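You operate a simulated robot arm through the tools that you are given. There is no shell and no other tool. Be economical: measure what you need, move in short steps, check, and stop when the job is done.

The job below is to be done with a simulated robot arm. You get a single attempt, and the scene is never put back.

## Task
Press out two biscuits of the kind on the recipe card.
Fine: open the yellow switch first, slide the white tray along between them, shut the switch last.

It is judged by the outcome, as a careful person would: the job done as asked, and still so three seconds after it is handed in. It fails if anything else is knocked over, pushed out of place, dropped, spilled or broken.

## Robot
A 6-joint arm with a two-finger parallel gripper, fixed in place. Base frame: the origin is at the foot of the arm, x ahead of it, y to its left, z up; the work surface is at about z = 0.92. Readings come in m, degrees, newtons and seconds.
With the tool pointing down near the work surface it reaches from about 0.36 to 0.76 m from the base axis. Its first joint turns from -66.0 to 66.0 degrees. Payload 2.45 kg.
The tool frame sits at the grasp point between the pads (the TCP): z along the fingers, y along the line on which they close. The tips reach 0.024 m beyond it. The gripper opens to 0.068 m. The fingers are 0.017 m wide and 0.01 m thick; the gripper's body (0.04 by 0.07 m) begins 0.041 m behind the TCP.
Orientation is that of the tool frame in the base frame, as a unit quaternion [w, x, y, z]. With the fingers straight down and closing along the base's y, the tool's x points along the base's -x, its y along +y and its z along -z.

## Interface
- The arm moves only by the tool move_arm. Its argument "motion" is text: rows parted by semicolons, each of 7 numbers parted by spaces: the shift along the tool's x, y, z in m, then the turn, a rotation vector about the tool's x, y, z in degrees, then the gripper command, from -1 (shut) to 1 (fully open), values between in proportion. In form: x y z wx wy wz grip; .... A call has 1 to 12 rows; each row shifts and turns the commanded pose from where the row before left it, along the tool's axes as they then stand. A row lasts 0.2 s, in which the tool goes at most 0.05 m and 8.6 degrees; a call with a longer step from one row to the next is refused whole, and so is a gripper value outside its range. Where a pose cannot be reached the arm comes as near as it can. A force on the tool above 60 N (or 10 N above the force at the start of the call, whichever is more), or a blocked arm, ends the call early, and 0.2 s more pass. Each finger travels about 0.108 m/s and halts on what it meets, pressing with about 24 N; the grip force reading is that of the motor and also rises with nothing between the fingers. The clock runs only during rows and for 0.2 s after the last one: add rows that do not move to give the fingers time. The reply holds the time, the measured pose of the TCP, the force on the tool along the base axes, the opening and the grip force, in the units named above and with some noise.
- Cameras (640 x 400 px; columns grow to the right, rows downward): "scene" is fixed at [0.1739, 0.4125, 1.4752]; the picture's right is [-0.74, -0.68, 0.00], its down [-0.31, 0.34, -0.89] and it looks along [0.60, -0.65, -0.46] (base axes); focal length 309 px, centre (320, 200). "wrist" rides on the gripper at [0.084, 0.011, -0.075] in the tool frame; the picture's right is [-0.13, 0.99, 0.00], its down [-0.60, -0.08, -0.79] and it looks along [-0.79, -0.10, 0.61] (tool axes); focal length 251 px, centre (320, 200). There is no depth. A picture from a camera that has moved, and an enlarged one, comes with that camera's place and axes in the base frame and with its lens.
- camera(camera): a new picture of that camera. It takes no simulated time.
- zoom(camera, box): a new picture of the part [left, top, right, bottom] of that camera's present view, enlarged. It takes no simulated time.
- job_done(): hands the job in; it is judged then, once.

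Go step by step. Nothing tells you positions but the pictures and the camera data: compare them with the known pose of the tool, close in by small moves and look again before you grip or let go. The budget is 120 turns and 84 pictures, counting those below and the enlarged ones. Unless the task says otherwise, let go and move clear before handing in, and close with one line.

The tools are called after "Call:" by a JSON object that holds its "op" and its "data". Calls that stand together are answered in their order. move_arm: Moves the arm, as the interface text tells. Its arguments: {"type":"object","properties":{"motion":{"type":"string"}},"required":["motion"]} The other tools are called the same way: camera (camera) takes a picture; zoom (camera, box) takes an enlarged picture of a part of a camera's view; job_done () hands the job in.

At the start:

```text
time_s: 0.0
tcp_pos: [0.4913, 0.1045, 1.3]
ee_rot: [0.001, 0.0, 1.0, -0.001]
force: [0.3, -0.4, 0.2]
finger_gap: 0.0679
grasp_force: 0.0
```

scene: 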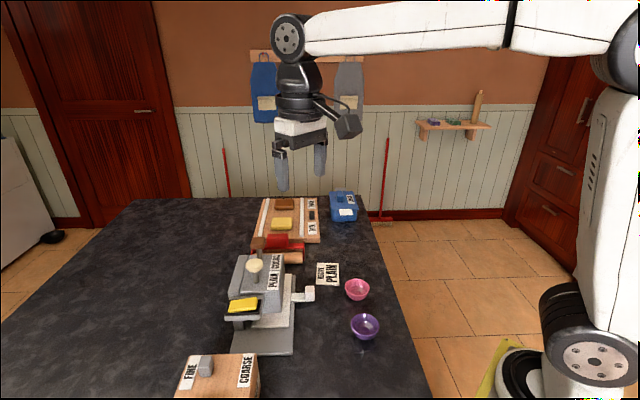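
wrist: 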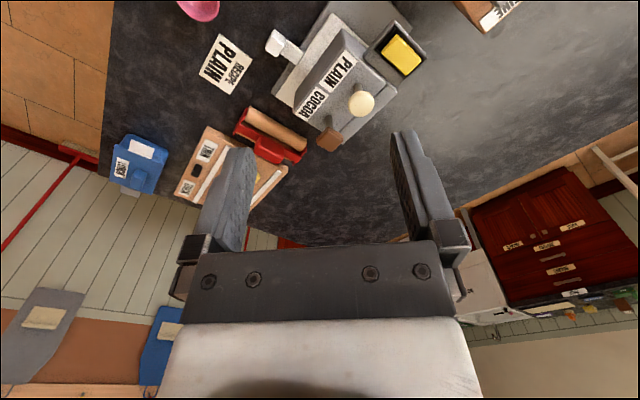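

I see a bench with a press (knob, yellow part, white tray), a recipe card reading PLAIN, and a wooden box with FINE/COARSE. I'll look closer before moving.

Call:
{"op": "zoom", "data": {"camera": "scene", "box": [210, 240, 340, 360]}}

Call:
{"op": "zoom", "data": {"camera": "scene", "box": [240, 180, 370, 280]}}

Call:
{"op": "zoom", "data": {"camera": "scene", "box": [160, 330, 290, 400]}}

Call:
{"op": "zoom", "data": {"camera": "wrist", "box": [180, 0, 440, 170]}}

```text
3.33 times, centred on (275, 300) of scene
camera zoom: at [0.1739, 0.4125, 1.4752], right [-0.74, -0.68, 0.0], down [-0.31, 0.34, -0.89], along [0.6, -0.65, -0.46], focal length 1030 px, centre (470, -133)
```

zoom: 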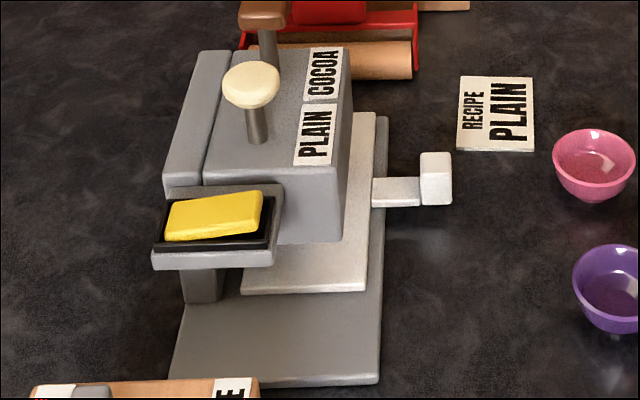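

```text
4.00 times, centred on (305, 230) of scene
camera zoom: at [0.1739, 0.4125, 1.4752], right [-0.74, -0.68, 0.0], down [-0.31, 0.34, -0.89], along [0.6, -0.65, -0.46], focal length 1236 px, centre (380, 80)
```

zoom: 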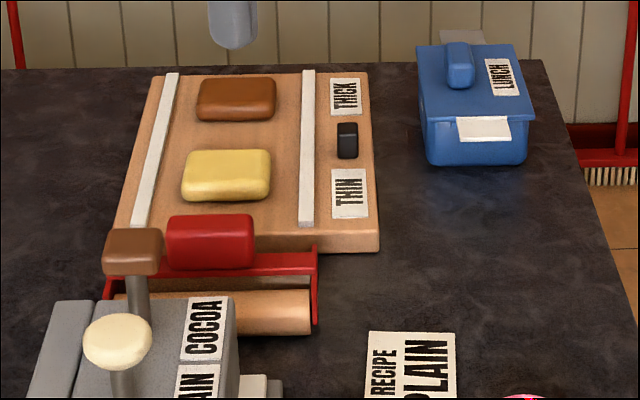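

```text
4.92 times, centred on (225, 365) of scene
camera zoom: at [0.1739, 0.4125, 1.4752], right [-0.74, -0.68, 0.0], down [-0.31, 0.34, -0.89], along [0.6, -0.65, -0.46], focal length 1522 px, centre (788, -612)
```

zoom: 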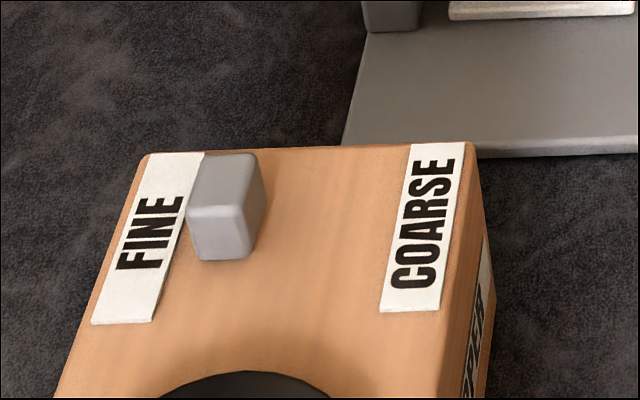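

```text
2.35 times, centred on (310, 85) of wrist
camera zoom: at [0.4084, 0.1153, 1.3754], right [0.13, 0.99, 0.0], down [0.6, -0.08, 0.79], along [0.79, -0.1, -0.61], focal length 592 px, centre (344, 471)
```

zoom: 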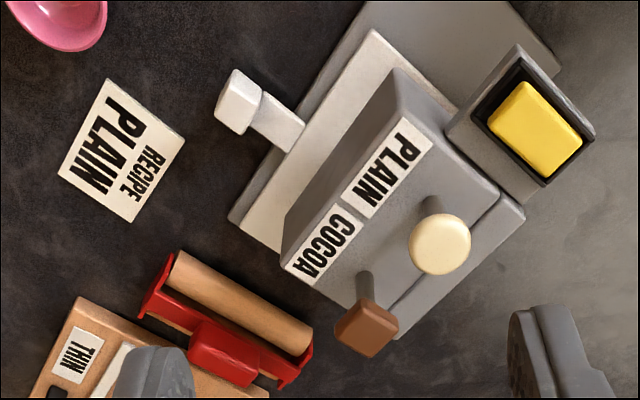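

The press has a cream knob (PLAIN) near (0.60, 0.15, 1.07), a yellow rocker near (0.565, 0.20, 1.03) and a white tray with a side handle. The grinder box isn't part of this. I'll shut the fingers and move to a closer view.

Call:
{"op": "move_arm", "data": {"motion": "0.016 0.016 0.041 0 0 0 -1; 0.016 0.016 0.041 0 0 0 -1; 0.016 0.016 0.041 0 0 0 -1; 0.016 0.016 0.041 0 0 0 -1; 0 0 0 0 0 0 -1"}}

Call:
{"op": "camera", "data": {"camera": "wrist"}}

Call:
{"op": "camera", "data": {"camera": "scene"}}

```text
time_s: 1.2
tcp_pos: [0.4278, 0.169, 1.1397]
ee_rot: [0.001, 0.0, 1.0, 0.0]
force: [-0.5, 0.3, 0.1]
finger_gap: 0.0002
grasp_force: 24.2
```

```text
77 pictures are left
camera wrist: at [0.3451, 0.1807, 1.2145], right [0.13, 0.99, 0.0], down [0.6, -0.08, 0.79], along [0.79, -0.1, -0.61], focal length 251 px, centre (320, 200)
```

wrist: 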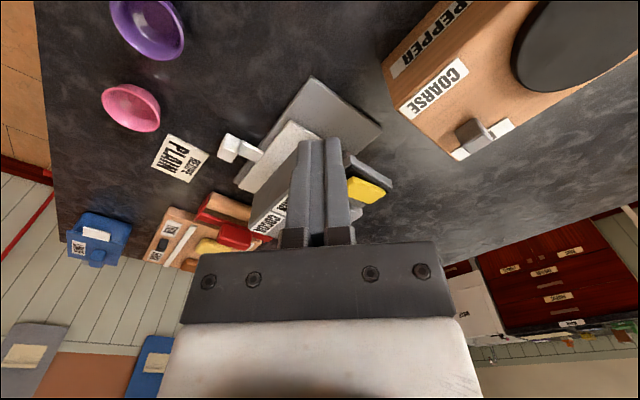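

```text
76 pictures are left
```

scene: 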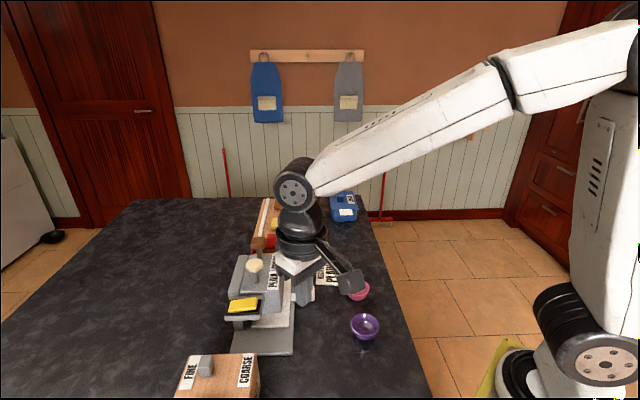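

Call:
{"op": "zoom", "data": {"camera": "scene", "box": [218, 280, 282, 320]}}

Call:
{"op": "zoom", "data": {"camera": "wrist", "box": [330, 150, 410, 200]}}

```text
10.00 times, centred on (250, 300) of scene
camera zoom: at [0.1739, 0.4125, 1.4752], right [-0.74, -0.68, 0.0], down [-0.31, 0.34, -0.89], along [0.6, -0.65, -0.46], focal length 3091 px, centre (1020, -800)
```

zoom: 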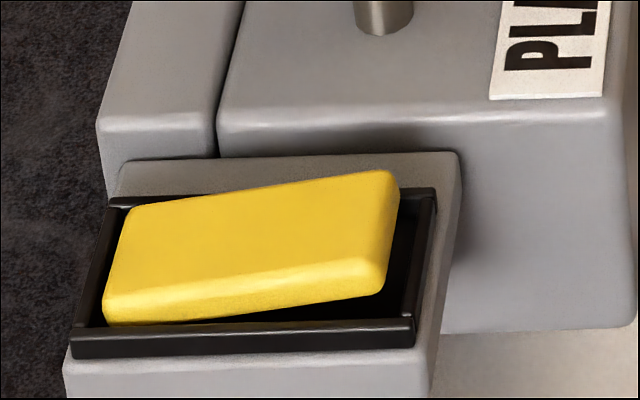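

```text
8.00 times, centred on (370, 175) of wrist
camera zoom: at [0.3451, 0.1807, 1.2145], right [0.13, 0.99, 0.0], down [0.6, -0.08, 0.79], along [0.79, -0.1, -0.61], focal length 2012 px, centre (-80, 400)
```

zoom: 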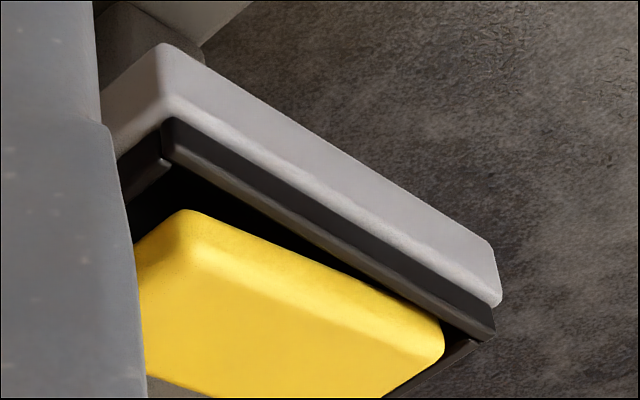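

The rocker is tilted with its end nearest the robot raised, so opening it means pressing that end. The machine is turned about 45° in plan, so I'll yaw the tool by 45° to match it.

Call:
{"op": "move_arm", "data": {"motion": "0 0 0 0 0 7.5 -1; 0 0 0 0 0 7.5 -1; 0 0 0 0 0 7.5 -1; 0 0 0 0 0 7.5 -1; 0 0 0 0 0 7.5 -1; 0 0 0 0 0 7.5 -1"}}

Call:
{"op": "camera", "data": {"camera": "wrist"}}

```text
time_s: 2.6
tcp_pos: [0.4281, 0.1681, 1.1379]
ee_rot: [0.001, 0.383, 0.924, 0.001]
force: [-0.3, -1.2, 0.3]
finger_gap: 0.0001
grasp_force: 23.5
```

```text
73 pictures are left
camera wrist: at [0.3772, 0.2363, 1.2119], right [0.79, 0.61, 0.0], down [0.37, -0.48, 0.79], along [0.48, -0.63, -0.61], focal length 251 px, centre (320, 200)
```

wrist: 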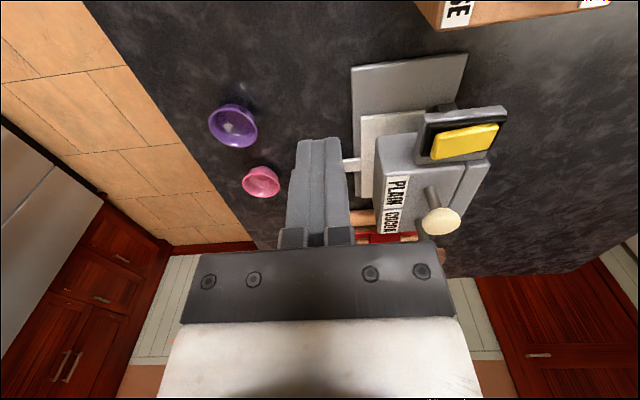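

Tool is aligned with the machine. Next I'll hover above the raised end of the rocker at about (0.555, 0.191).

Call:
{"op": "move_arm", "data": {"motion": "-0.0245 0.0353 0.009 0 0 0 -1; -0.0245 0.0353 0.009 0 0 0 -1; -0.0245 0.0353 0.009 0 0 0 -1; 0 0 0 0 0 0 -1"}}

Call:
{"op": "camera", "data": {"camera": "wrist"}}

Call:
{"op": "zoom", "data": {"camera": "scene", "box": [186, 230, 314, 310]}}

```text
time_s: 3.6
tcp_pos: [0.5551, 0.1923, 1.1081]
ee_rot: [-0.001, 0.383, 0.924, 0.001]
force: [0.4, -0.4, 0.1]
finger_gap: 0.0
grasp_force: 23.6
```

```text
72 pictures are left
camera wrist: at [0.5037, 0.2585, 1.1829], right [0.79, 0.61, 0.0], down [0.37, -0.48, 0.79], along [0.48, -0.63, -0.61], focal length 251 px, centre (320, 200)
```

wrist: 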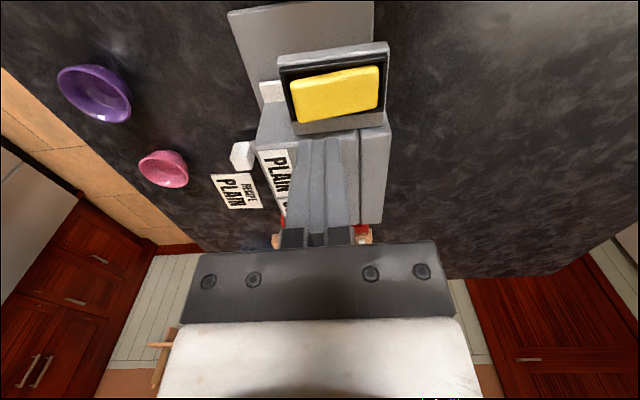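

```text
5.00 times, centred on (250, 270) of scene
camera zoom: at [0.174, 0.4125, 1.4752], right [-0.74, -0.68, 0.0], down [-0.31, 0.34, -0.89], along [0.6, -0.65, -0.46], focal length 1546 px, centre (670, -150)
```

zoom: 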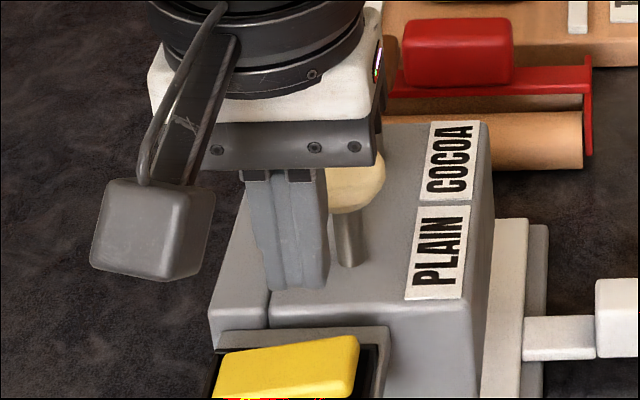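

The fingertips are over the rocker, about 1 cm from its centre. I'll shift 5 mm toward the raised end and press down in small steps.

Call:
{"op": "move_arm", "data": {"motion": "0 -0.005 0.015 0 0 0 -1; 0 0 0.015 0 0 0 -1; 0 0 0.006 0 0 0 -1; 0 0 0.004 0 0 0 -1; 0 0 0.004 0 0 0 -1; 0 0 0.003 0 0 0 -1; 0 0 0 0 0 0 -1"}}

Call:
{"op": "zoom", "data": {"camera": "wrist", "box": [220, 30, 460, 180]}}

Call:
{"op": "zoom", "data": {"camera": "scene", "box": [186, 250, 314, 330]}}

```text
time_s: 5.2
tcp_pos: [0.5503, 0.1873, 1.0676]
ee_rot: [0.003, 0.382, 0.924, 0.002]
force: [-21.2, -14.9, 54.1]
finger_gap: 0.0
grasp_force: 23.6
```

```text
2.67 times, centred on (340, 105) of wrist
camera zoom: at [0.499, 0.2542, 1.1419], right [0.79, 0.61, 0.01], down [0.37, -0.48, 0.79], along [0.49, -0.63, -0.61], focal length 670 px, centre (267, 453)
```

zoom: 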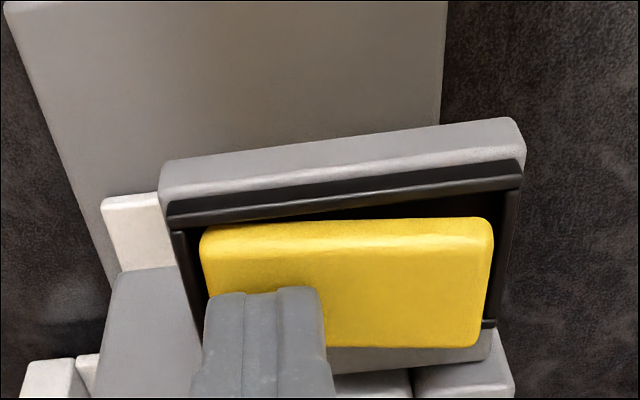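

```text
5.00 times, centred on (250, 290) of scene
camera zoom: at [0.1723, 0.4117, 1.4757], right [-0.74, -0.68, 0.0], down [-0.31, 0.34, -0.89], along [0.6, -0.65, -0.46], focal length 1546 px, centre (670, -250)
```

zoom: 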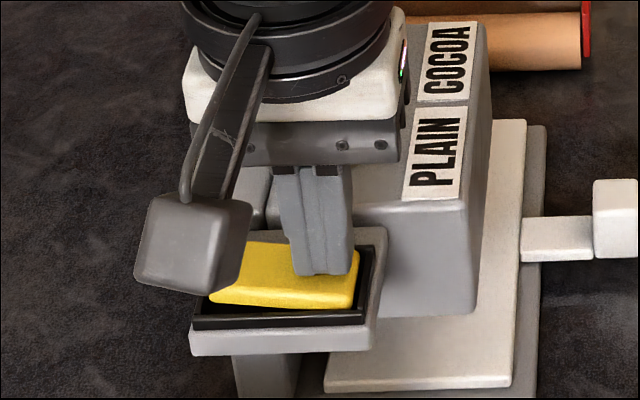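

The force rose to 54 N and the rocker looks to have flipped. I'll lift off and check.

Call:
{"op": "move_arm", "data": {"motion": "0 0 -0.02 0 0 0 -1; 0 0 -0.03 0 0 0 -1; 0 0 -0.02 0 0 0 -1"}}

Call:
{"op": "zoom", "data": {"camera": "scene", "box": [186, 250, 314, 330]}}

Call:
{"op": "camera", "data": {"camera": "wrist"}}

```text
time_s: 6.0
tcp_pos: [0.5503, 0.1876, 1.1331]
ee_rot: [-0.001, 0.383, 0.924, -0.001]
force: [0.0, -0.2, -0.8]
finger_gap: 0.0
grasp_force: 23.2
```

```text
5.00 times, centred on (250, 290) of scene
camera zoom: at [0.1739, 0.4125, 1.4752], right [-0.74, -0.68, 0.0], down [-0.31, 0.34, -0.89], along [0.6, -0.65, -0.46], focal length 1546 px, centre (670, -250)
```

zoom: 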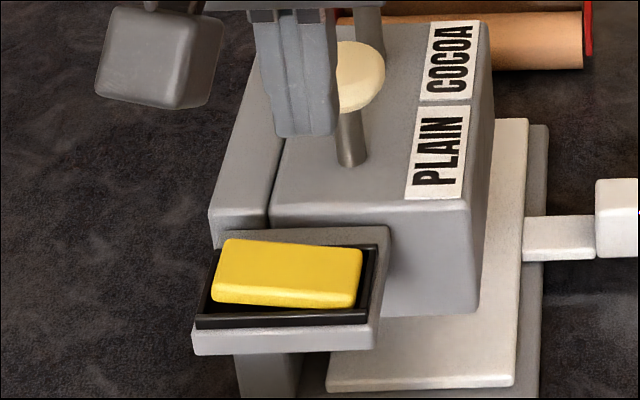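

```text
67 pictures are left
camera wrist: at [0.4994, 0.2548, 1.2075], right [0.79, 0.61, 0.0], down [0.37, -0.48, 0.79], along [0.48, -0.63, -0.61], focal length 251 px, centre (320, 200)
```

wrist: 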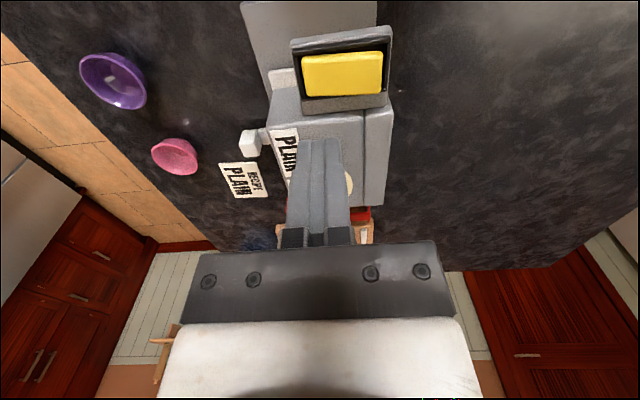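

The rocker has flipped and stays put. Next I'll hover above the cream PLAIN knob at about (0.601, 0.144).

Call:
{"op": "move_arm", "data": {"motion": "-0.0334 0.0025 -0.01 0 0 0 -1; -0.0334 0.0025 0 0 0 0 -1; 0 0 0 0 0 0 -1"}}

Call:
{"op": "zoom", "data": {"camera": "scene", "box": [186, 220, 314, 300]}}

Call:
{"op": "camera", "data": {"camera": "wrist"}}

```text
time_s: 6.8
tcp_pos: [0.6018, 0.1456, 1.1458]
ee_rot: [0.0, 0.382, 0.924, 0.0]
force: [-0.1, 0.5, -0.3]
finger_gap: 0.0002
grasp_force: 23.3
```

```text
5.00 times, centred on (250, 260) of scene
camera zoom: at [0.174, 0.4125, 1.4752], right [-0.74, -0.68, 0.0], down [-0.31, 0.34, -0.89], along [0.6, -0.65, -0.46], focal length 1546 px, centre (670, -100)
```

zoom: 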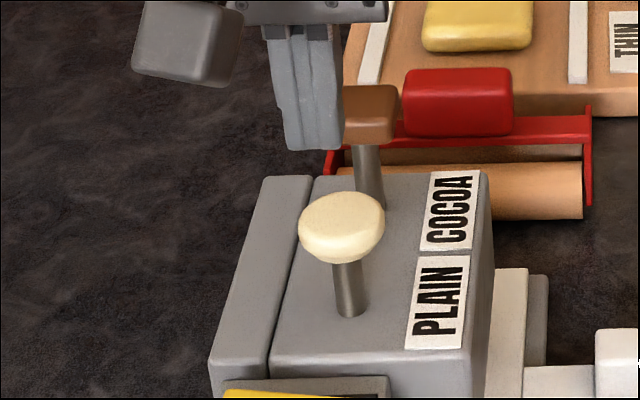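

```text
65 pictures are left
camera wrist: at [0.5498, 0.2132, 1.218], right [0.79, 0.61, 0.0], down [0.37, -0.48, 0.79], along [0.48, -0.63, -0.61], focal length 251 px, centre (320, 200)
```

wrist: 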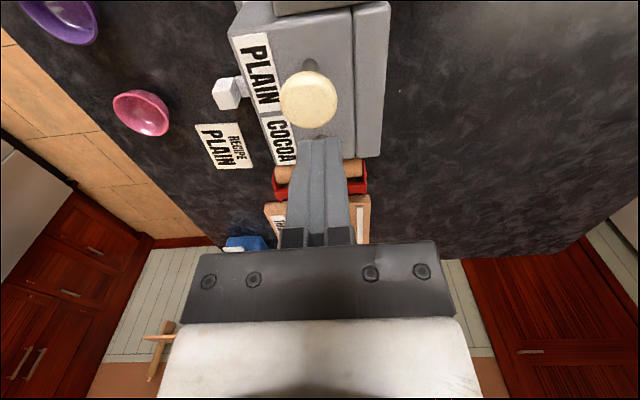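

The knob is about 6 mm to the left of the fingertips. I'll correct for that and lower gently until contact.

Call:
{"op": "move_arm", "data": {"motion": "0.003 -0.006 0.015 0 0 0 -1; 0 0 0.01 0 0 0 -1; 0 0 0 0 0 0 -1"}}

Call:
{"op": "zoom", "data": {"camera": "scene", "box": [186, 220, 314, 300]}}

Call:
{"op": "zoom", "data": {"camera": "wrist", "box": [240, 50, 400, 150]}}

```text
time_s: 7.6
tcp_pos: [0.5955, 0.1445, 1.1179]
ee_rot: [0.0, 0.383, 0.924, -0.001]
force: [0.3, 1.2, 0.8]
finger_gap: 0.0001
grasp_force: 23.3
```

```text
5.00 times, centred on (250, 260) of scene
camera zoom: at [0.1739, 0.4125, 1.4752], right [-0.74, -0.68, 0.0], down [-0.31, 0.34, -0.89], along [0.6, -0.65, -0.46], focal length 1546 px, centre (670, -100)
```

zoom: 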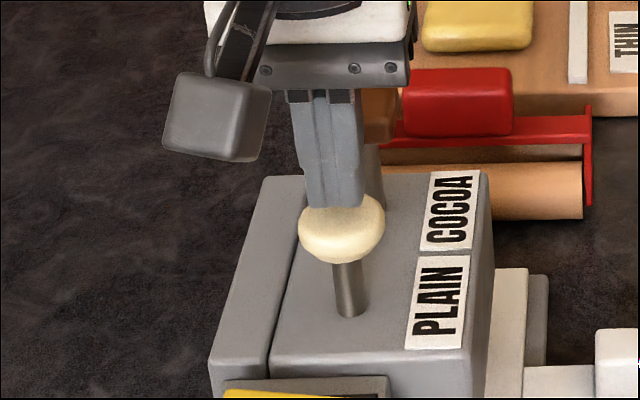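

```text
4.00 times, centred on (320, 100) of wrist
camera zoom: at [0.544, 0.2109, 1.1919], right [0.79, 0.61, 0.0], down [0.37, -0.48, 0.79], along [0.48, -0.63, -0.61], focal length 1006 px, centre (320, 600)
```

zoom: 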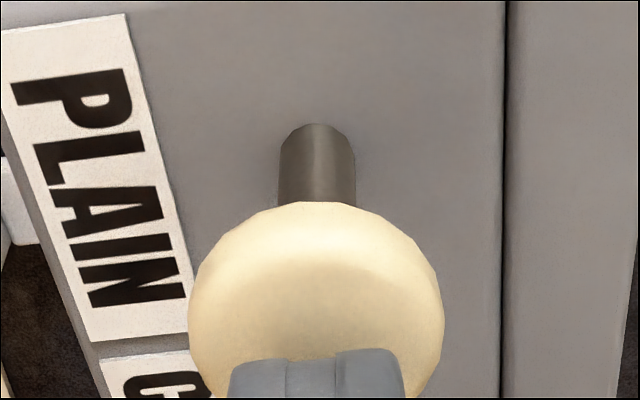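

Well centred on the cream knob. Pressing down in small steps.

Call:
{"op": "move_arm", "data": {"motion": "0 0 0.005 0 0 0 -1; 0 0 0.005 0 0 0 -1; 0 0 0.005 0 0 0 -1; 0 0 0.005 0 0 0 -1; 0 0 0.004 0 0 0 -1; 0 0 0 0 0 0 -1"}}

Call:
{"op": "zoom", "data": {"camera": "scene", "box": [186, 230, 314, 310]}}

```text
time_s: 9.0
tcp_pos: [0.5962, 0.1439, 1.0942]
ee_rot: [0.002, 0.383, 0.924, 0.001]
force: [2.7, 1.2, 3.5]
finger_gap: 0.0001
grasp_force: 23.9
```

```text
5.00 times, centred on (250, 270) of scene
camera zoom: at [0.174, 0.4125, 1.4752], right [-0.74, -0.68, 0.0], down [-0.31, 0.34, -0.89], along [0.6, -0.65, -0.46], focal length 1546 px, centre (670, -150)
```

zoom: 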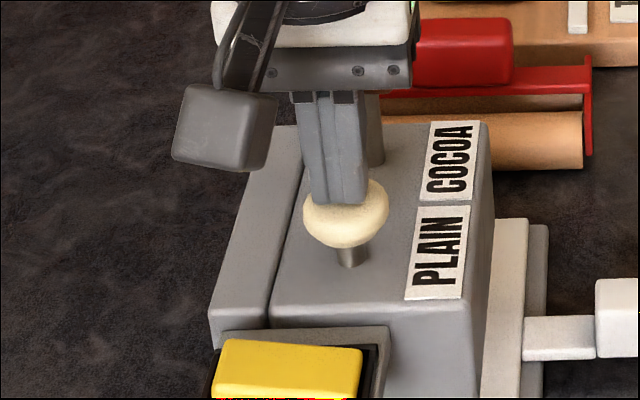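

The knob is moving down against about 3 N. I'll continue to the bottom of its travel.

Call:
{"op": "move_arm", "data": {"motion": "0 0 0.004 0 0 0 -1; 0 0 0.004 0 0 0 -1; 0 0 0.004 0 0 0 -1; 0 0 0.004 0 0 0 -1; 0 0 0 0 0 0 -1"}}

Call:
{"op": "zoom", "data": {"camera": "scene", "box": [186, 230, 314, 310]}}

```text
time_s: 10.0
tcp_pos: [0.5966, 0.1445, 1.0899]
ee_rot: [0.004, 0.383, 0.924, 0.004]
force: [-10.7, -2.2, 22.4]
finger_gap: 0.0002
grasp_force: 23.6
stopped in row 5: the force on the tool passed its limit (the readings are from after the stop); the commanded pose is now the measured one
```

```text
5.00 times, centred on (250, 270) of scene
camera zoom: at [0.1732, 0.4123, 1.4754], right [-0.74, -0.68, 0.0], down [-0.31, 0.34, -0.89], along [0.6, -0.65, -0.46], focal length 1546 px, centre (670, -150)
```

zoom: 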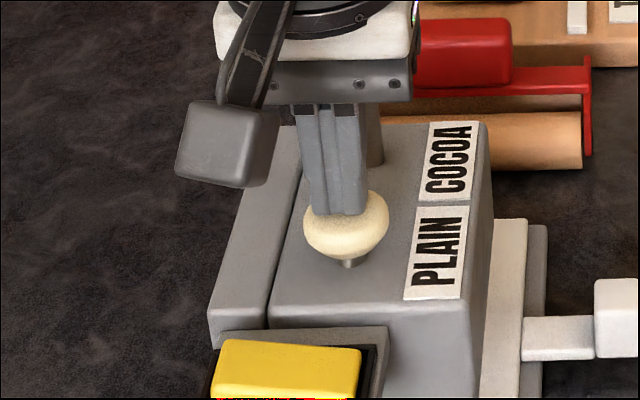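

It hit a firm stop. I'll lift off and check for a biscuit on the tray.

Call:
{"op": "move_arm", "data": {"motion": "0 0 -0.01 0 0 0 -1; 0 0 -0.03 0 0 0 -1; 0 0 -0.03 0 0 0 -1; 0.03 0 -0.03 0 0 0 -1; 0.04 0 -0.02 0 0 0 -1; 0 0 0 0 0 0 -1"}}

Call:
{"op": "zoom", "data": {"camera": "scene", "box": [202, 240, 330, 360]}}

Call:
{"op": "camera", "data": {"camera": "wrist"}}

```text
time_s: 11.4
tcp_pos: [0.5444, 0.1918, 1.203]
ee_rot: [0.003, 0.383, 0.924, 0.004]
force: [-0.1, -0.2, 0.0]
finger_gap: 0.0002
grasp_force: 23.9
```

```text
3.33 times, centred on (266, 300) of scene
camera zoom: at [0.1739, 0.4125, 1.4752], right [-0.74, -0.68, 0.0], down [-0.31, 0.34, -0.89], along [0.6, -0.65, -0.46], focal length 1030 px, centre (500, -133)
```

zoom: 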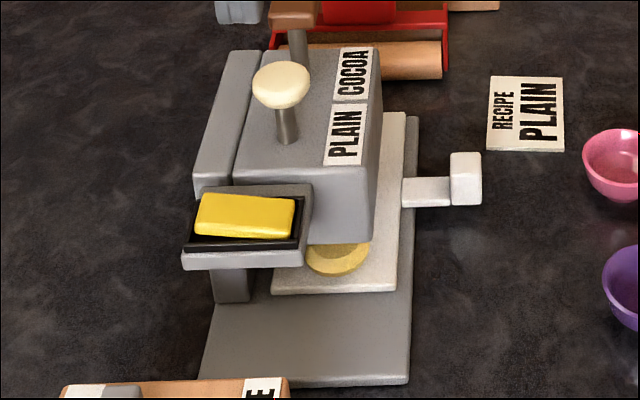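

```text
59 pictures are left
camera wrist: at [0.4937, 0.2597, 1.2765], right [0.79, 0.61, 0.01], down [0.36, -0.48, 0.79], along [0.49, -0.63, -0.61], focal length 251 px, centre (320, 200)
```

wrist: 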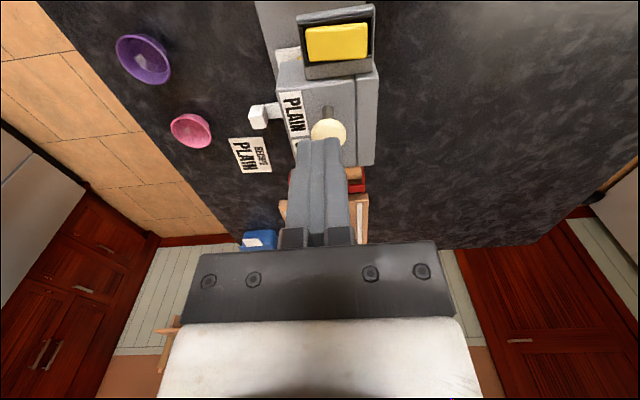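

A plain biscuit now sits on the tray under the head, so the switch works and the knob has sprung back. Next I'll slide the tray toward the open end of its base by pushing the white handle block, near (0.558, 0.033, 0.95), from behind.

Call:
{"op": "move_arm", "data": {"motion": "-0.032 -0.0205 0.01 0 0 0 -1; -0.032 -0.0205 0.01 0 0 0 -1; -0.032 -0.0205 0.01 0 0 0 -1; -0.032 -0.0205 0.01 0 0 0 -1; -0.032 -0.0205 0.01 0 0 0 -1; 0 0 0 0 0 0 -1"}}

Call:
{"op": "camera", "data": {"camera": "wrist"}}

Call:
{"op": "camera", "data": {"camera": "scene"}}

```text
time_s: 12.8
tcp_pos: [0.5876, 0.0073, 1.156]
ee_rot: [0.004, 0.383, 0.924, 0.003]
force: [-0.4, -0.6, 0.3]
finger_gap: 0.0
grasp_force: 23.9
```

```text
58 pictures are left
camera wrist: at [0.5346, 0.0732, 1.2298], right [0.79, 0.61, 0.01], down [0.36, -0.48, 0.8], along [0.49, -0.63, -0.61], focal length 251 px, centre (320, 200)
```

wrist: 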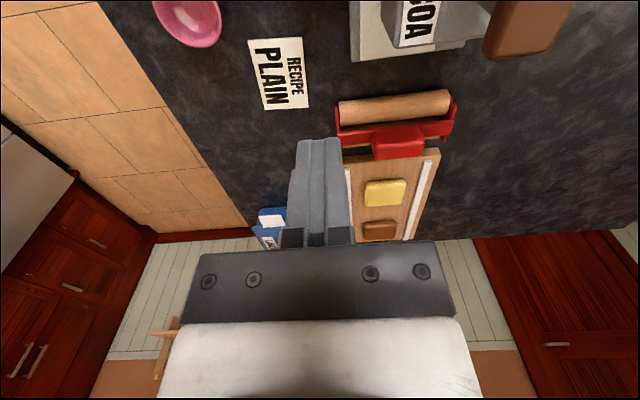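

```text
57 pictures are left
```

scene: 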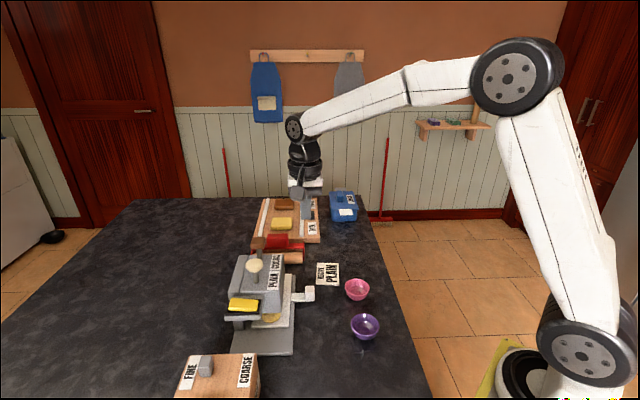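

Hovering behind the handle at (0.588, 0.007). I'll come down partway and check.

Call:
{"op": "move_arm", "data": {"motion": "0 0 0.04 0 0 0 -1; 0 0 0.04 0 0 0 -1; 0 0 0.04 0 0 0 -1; 0 0 0.02 0 0 0 -1; 0 0 0 0 0 0 -1"}}

Call:
{"op": "zoom", "data": {"camera": "scene", "box": [242, 230, 370, 310]}}

Call:
{"op": "camera", "data": {"camera": "wrist"}}

```text
time_s: 14.0
tcp_pos: [0.5878, 0.0072, 1.0164]
ee_rot: [0.003, 0.382, 0.924, 0.004]
force: [-0.4, 0.2, 0.3]
finger_gap: 0.0
grasp_force: 23.8
```

```text
5.00 times, centred on (306, 270) of scene
camera zoom: at [0.174, 0.4125, 1.4752], right [-0.74, -0.68, 0.0], down [-0.31, 0.34, -0.89], along [0.6, -0.65, -0.46], focal length 1546 px, centre (390, -150)
```

zoom: 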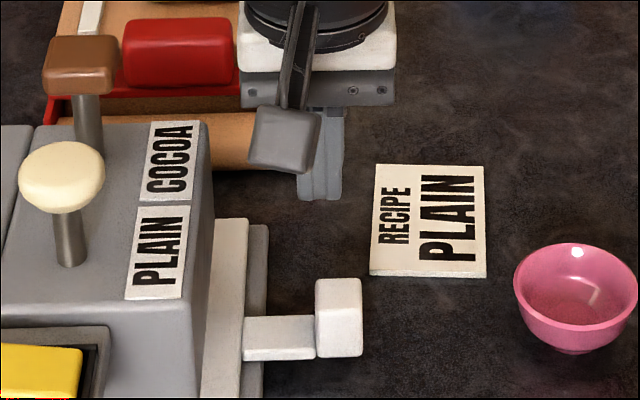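

```text
55 pictures are left
camera wrist: at [0.537, 0.0749, 1.0906], right [0.79, 0.61, 0.01], down [0.36, -0.48, 0.79], along [0.49, -0.63, -0.61], focal length 251 px, centre (320, 200)
```

wrist: 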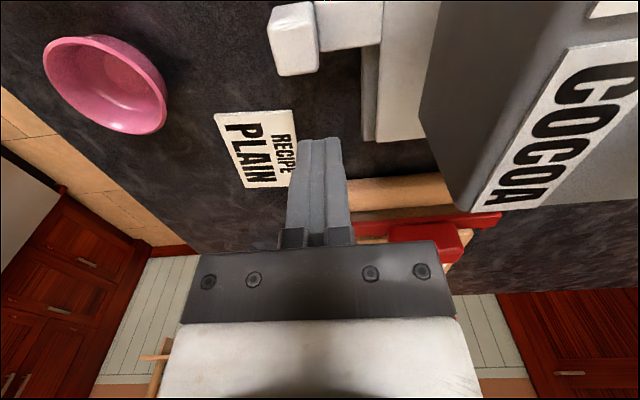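

The handle block's rear face is about 18 mm ahead of the fingers and 10 mm outward. I'll shift over, come down to block height and check.

Call:
{"op": "move_arm", "data": {"motion": "0 -0.010 0 0 0 0 -1; 0 0 0.024 0 0 0 -1; 0 0 0.022 0 0 0 -1; 0.008 0 0 0 0 0 -1; 0 0 0 0 0 0 -1"}}

Call:
{"op": "zoom", "data": {"camera": "scene", "box": [242, 250, 370, 330]}}

Call:
{"op": "camera", "data": {"camera": "wrist"}}

```text
time_s: 15.2
tcp_pos: [0.5763, 0.0065, 0.9698]
ee_rot: [0.003, 0.383, 0.924, 0.003]
force: [0.3, -0.2, 0.0]
finger_gap: 0.0
grasp_force: 23.2
```

```text
5.00 times, centred on (306, 290) of scene
camera zoom: at [0.1739, 0.4125, 1.4752], right [-0.74, -0.68, 0.0], down [-0.31, 0.34, -0.89], along [0.6, -0.65, -0.46], focal length 1546 px, centre (390, -250)
```

zoom: 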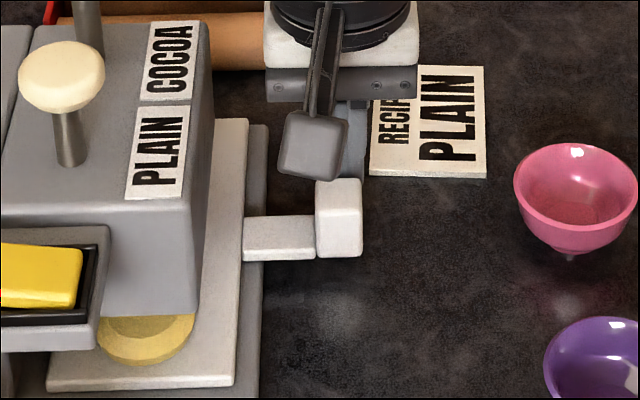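

```text
53 pictures are left
camera wrist: at [0.5246, 0.0731, 1.043], right [0.79, 0.61, 0.01], down [0.36, -0.48, 0.79], along [0.49, -0.63, -0.61], focal length 251 px, centre (320, 200)
```

wrist: 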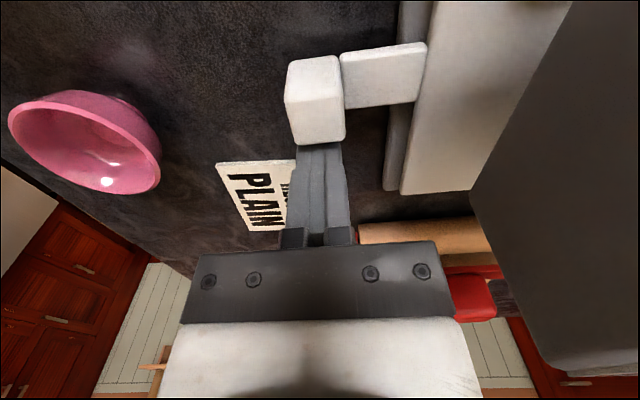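

The fingers are right behind the handle block. Pushing slowly along the machine's axis.

Call:
{"op": "move_arm", "data": {"motion": "0.005 0 0 0 0 0 -1; 0.005 0 0 0 0 0 -1; 0.005 0 0 0 0 0 -1; 0.005 0 0 0 0 0 -1; 0.005 0 0 0 0 0 -1; 0.005 0 0 0 0 0 -1; 0 0 0 0 0 0 -1"}}

Call:
{"op": "camera", "data": {"camera": "scene"}}

Call:
{"op": "zoom", "data": {"camera": "scene", "box": [222, 250, 350, 330]}}

```text
time_s: 16.8
tcp_pos: [0.5556, 0.0289, 0.9685]
ee_rot: [0.003, 0.382, 0.924, 0.003]
force: [0.7, 0.2, -0.5]
finger_gap: 0.0002
grasp_force: 23.5
```

```text
52 pictures are left
```

scene: 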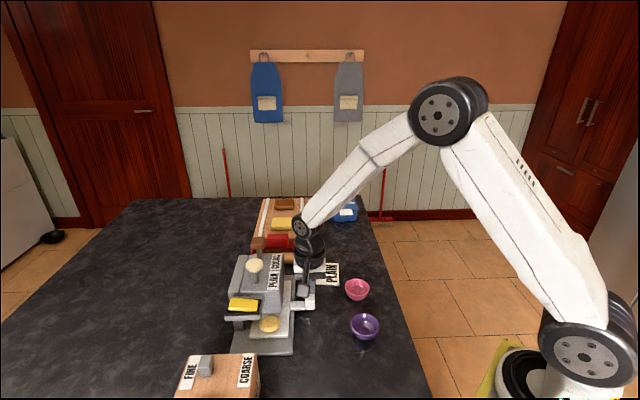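

```text
5.00 times, centred on (286, 290) of scene
camera zoom: at [0.1739, 0.4125, 1.4752], right [-0.74, -0.68, 0.0], down [-0.31, 0.34, -0.89], along [0.6, -0.65, -0.46], focal length 1546 px, centre (490, -250)
```

zoom: 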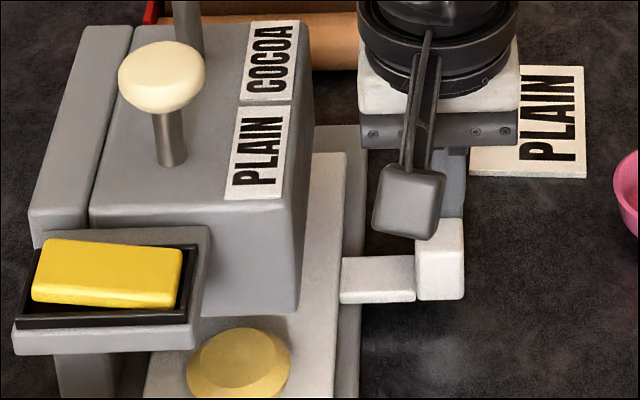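

The tray slides easily with the biscuit on it and has moved about 2 cm. The biscuit is about 4.3 cm across, so I'll push about 3.5 cm more to make room for the second.

Call:
{"op": "move_arm", "data": {"motion": "0.005 0 0 0 0 0 -1; 0.005 0 0 0 0 0 -1; 0.005 0 0 0 0 0 -1; 0.005 0 0 0 0 0 -1; 0.005 0 0 0 0 0 -1; 0.005 0 0 0 0 0 -1; 0.003 0 0 0 0 0 -1; 0 0 0 0 0 0 -1"}}

Call:
{"op": "zoom", "data": {"camera": "scene", "box": [202, 240, 362, 360]}}

```text
time_s: 18.6
tcp_pos: [0.5332, 0.0508, 0.9703]
ee_rot: [0.006, 0.383, 0.924, 0.003]
force: [16.9, -22.5, -5.4]
finger_gap: 0.0
grasp_force: 23.7
```

```text
3.33 times, centred on (282, 300) of scene
camera zoom: at [0.1746, 0.4119, 1.4753], right [-0.74, -0.68, 0.0], down [-0.31, 0.34, -0.89], along [0.6, -0.65, -0.46], focal length 1030 px, centre (447, -133)
```

zoom: 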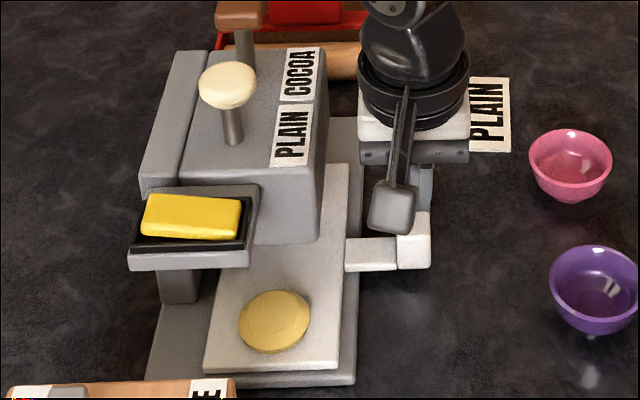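

The tray reached its end stop, about 5 cm along, with the biscuit clear of the head. I'll back off, rise, and go back above the PLAIN knob.

Call:
{"op": "move_arm", "data": {"motion": "-0.01 0 0 0 0 0 -1; -0.01 0 0 0 0 0 -1; 0 0 -0.045 0 0 0 -1; 0 0 -0.045 0 0 0 -1; 0 0 -0.045 0 0 0 -1; 0 0 -0.045 0 0 0 -1; 0.0122 0.0367 0 0 0 0 -1; 0.0122 0.0367 0 0 0 0 -1; 0.0122 0.0367 0 0 0 0 -1; 0 0 0 0 0 0 -1"}}

Call:
{"op": "camera", "data": {"camera": "scene"}}

```text
time_s: 20.8
tcp_pos: [0.5969, 0.1396, 1.1458]
ee_rot: [0.003, 0.382, 0.924, 0.003]
force: [0.1, 0.1, -0.3]
finger_gap: 0.0
grasp_force: 23.0
```

```text
49 pictures are left
```

scene: 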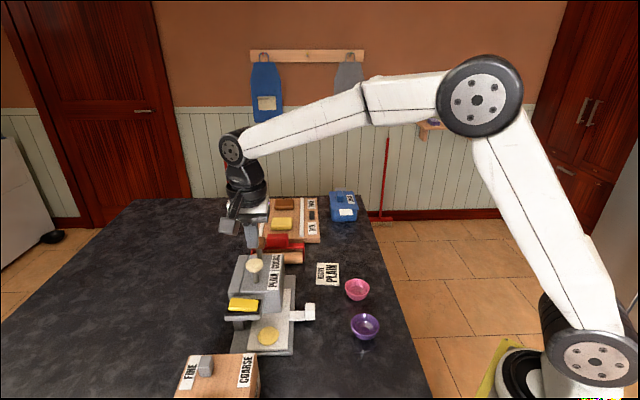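

The tray stayed in place. I'll line up with the earlier press point and press PLAIN again.

Call:
{"op": "move_arm", "data": {"motion": "0.0042 0.0025 0.012 0 0 0 -1; 0 0 0.014 0 0 0 -1; 0 0 0.005 0 0 0 -1; 0 0 0.005 0 0 0 -1; 0 0 0.005 0 0 0 -1; 0 0 0.005 0 0 0 -1; 0 0 0.004 0 0 0 -1; 0 0 0.004 0 0 0 -1; 0 0 0.004 0 0 0 -1; 0 0 0.004 0 0 0 -1; 0 0 0.004 0 0 0 -1; 0 0 0 0 0 0 -1"}}

Call:
{"op": "zoom", "data": {"camera": "scene", "box": [202, 240, 362, 360]}}

```text
time_s: 23.4
tcp_pos: [0.5958, 0.1431, 1.0878]
ee_rot: [0.005, 0.383, 0.924, 0.005]
force: [-16.4, -9.9, 43.3]
finger_gap: 0.0
grasp_force: 23.7
```

```text
3.33 times, centred on (282, 300) of scene
camera zoom: at [0.1725, 0.412, 1.4756], right [-0.74, -0.68, 0.0], down [-0.31, 0.34, -0.89], along [0.6, -0.65, -0.46], focal length 1030 px, centre (447, -133)
```

zoom: 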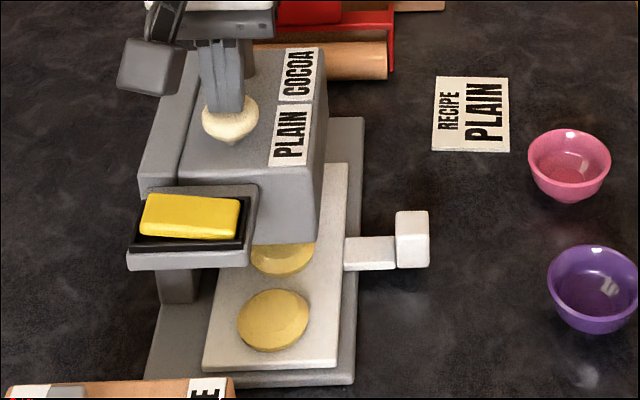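

A second plain biscuit is on the tray, separate from the first. I'll lift off and move above the rocker's far end, which is now the raised one.

Call:
{"op": "move_arm", "data": {"motion": "0 0 -0.012 0 0 0 -1; 0 0 -0.04 0 0 0 -1; 0.0317 0.0163 0 0 0 0 -1; 0.0317 0.0163 0 0 0 0 -1; 0 0 0 0 0 0 -1"}}

Call:
{"op": "camera", "data": {"camera": "wrist"}}

Call:
{"op": "zoom", "data": {"camera": "scene", "box": [186, 240, 314, 320]}}

```text
time_s: 24.6
tcp_pos: [0.5703, 0.2146, 1.1361]
ee_rot: [0.003, 0.382, 0.924, 0.002]
force: [0.1, -0.3, -0.2]
finger_gap: 0.0001
grasp_force: 23.7
```

```text
47 pictures are left
camera wrist: at [0.5198, 0.2817, 1.2105], right [0.79, 0.61, 0.01], down [0.36, -0.48, 0.79], along [0.49, -0.63, -0.61], focal length 251 px, centre (320, 200)
```

wrist: 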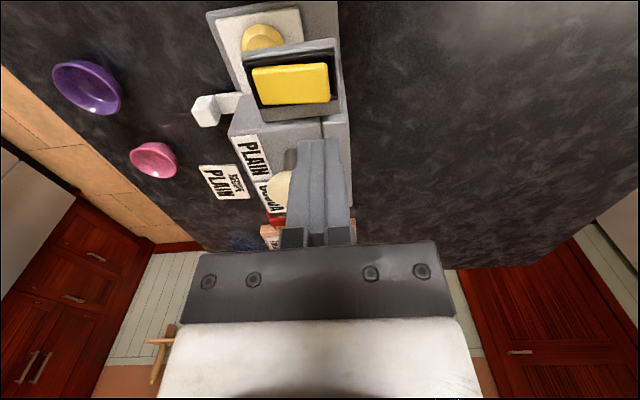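

```text
5.00 times, centred on (250, 280) of scene
camera zoom: at [0.1739, 0.4125, 1.4752], right [-0.74, -0.68, 0.0], down [-0.31, 0.34, -0.89], along [0.6, -0.65, -0.46], focal length 1546 px, centre (670, -200)
```

zoom: 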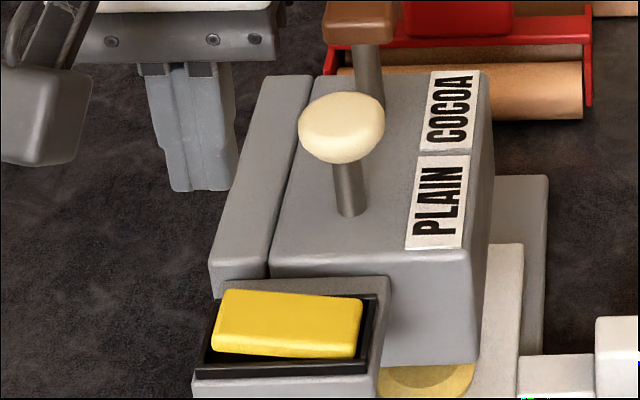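

The raised end is almost under the fingertips. I'll make a small correction and press down.

Call:
{"op": "move_arm", "data": {"motion": "-0.004 -0.003 0.015 0 0 0 -1; 0 0 0.02 0 0 0 -1; 0 0 0.015 0 0 0 -1; 0 0 0.007 0 0 0 -1; 0 0 0.005 0 0 0 -1; 0 0 0.004 0 0 0 -1; 0 0 0.004 0 0 0 -1; 0 0 0.003 0 0 0 -1; 0 0 0.002 0 0 0 -1; 0 0 0 0 0 0 -1"}}

Call:
{"op": "zoom", "data": {"camera": "wrist", "box": [220, 30, 460, 180]}}

```text
time_s: 26.8
tcp_pos: [0.5751, 0.2085, 1.0686]
ee_rot: [0.007, 0.383, 0.924, 0.008]
force: [-16.3, -1.0, 51.8]
finger_gap: 0.0001
grasp_force: 23.7
```

```text
2.67 times, centred on (340, 105) of wrist
camera zoom: at [0.5227, 0.2754, 1.1415], right [0.79, 0.61, 0.02], down [0.36, -0.49, 0.8], along [0.5, -0.62, -0.61], focal length 670 px, centre (267, 453)
```

zoom: 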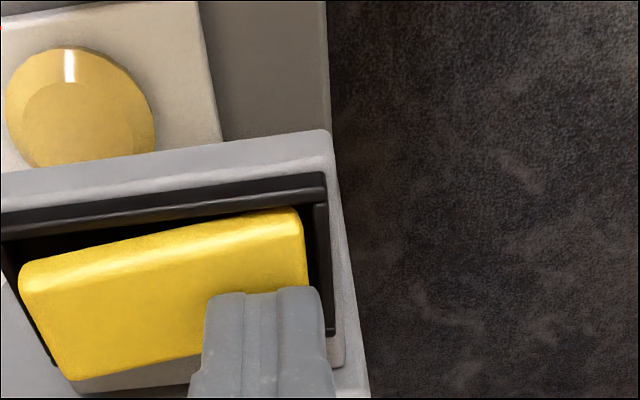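

The rocker has gone back to its starting tilt. I'll lift clear and check everything.

Call:
{"op": "move_arm", "data": {"motion": "0 0 -0.02 0 0 0 -1; 0 0 -0.04 0 0 0 -1; 0 0 -0.045 0 0 0 -1; 0 0 -0.045 0 0 0 -1; 0.04 0 0 0 0 0 -1; 0 -0.045 0 0 0 0 -1; 0 -0.045 0 0 0 0 -1; 0 -0.045 0 0 0 0 -1; 0 0 0 0 0 0 -1; 0 0 0 0 0 0 -1"}}

Call:
{"op": "camera", "data": {"camera": "scene"}}

Call:
{"op": "zoom", "data": {"camera": "scene", "box": [202, 240, 362, 360]}}

```text
time_s: 29.0
tcp_pos: [0.4478, 0.1414, 1.2112]
ee_rot: [0.004, 0.381, 0.924, 0.004]
force: [0.8, -0.4, 0.0]
finger_gap: 0.0001
grasp_force: 23.6
```

```text
44 pictures are left
```

scene: 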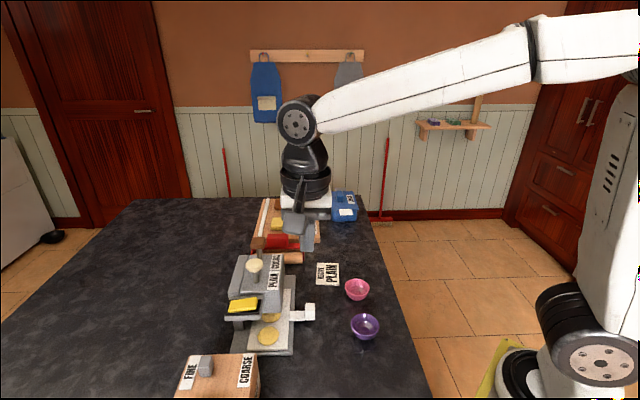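

```text
3.33 times, centred on (282, 300) of scene
camera zoom: at [0.1739, 0.4125, 1.4752], right [-0.74, -0.68, 0.0], down [-0.31, 0.34, -0.89], along [0.6, -0.65, -0.46], focal length 1030 px, centre (447, -133)
```

zoom: 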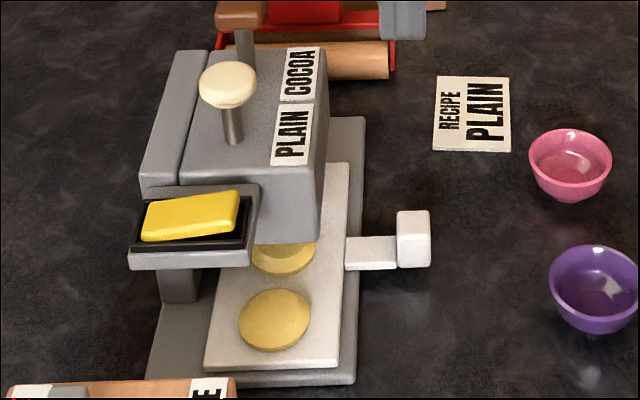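

The picture shows two separate plain biscuits on the tray, the yellow switch back in its starting position, nothing else disturbed and the arm clear. Handing in.

Call:
{"op": "job_done", "data": {}}

```text
The job is handed in.
```

I pressed out two plain biscuits: I opened the yellow switch first, slid the white tray along between them and shut the switch last.
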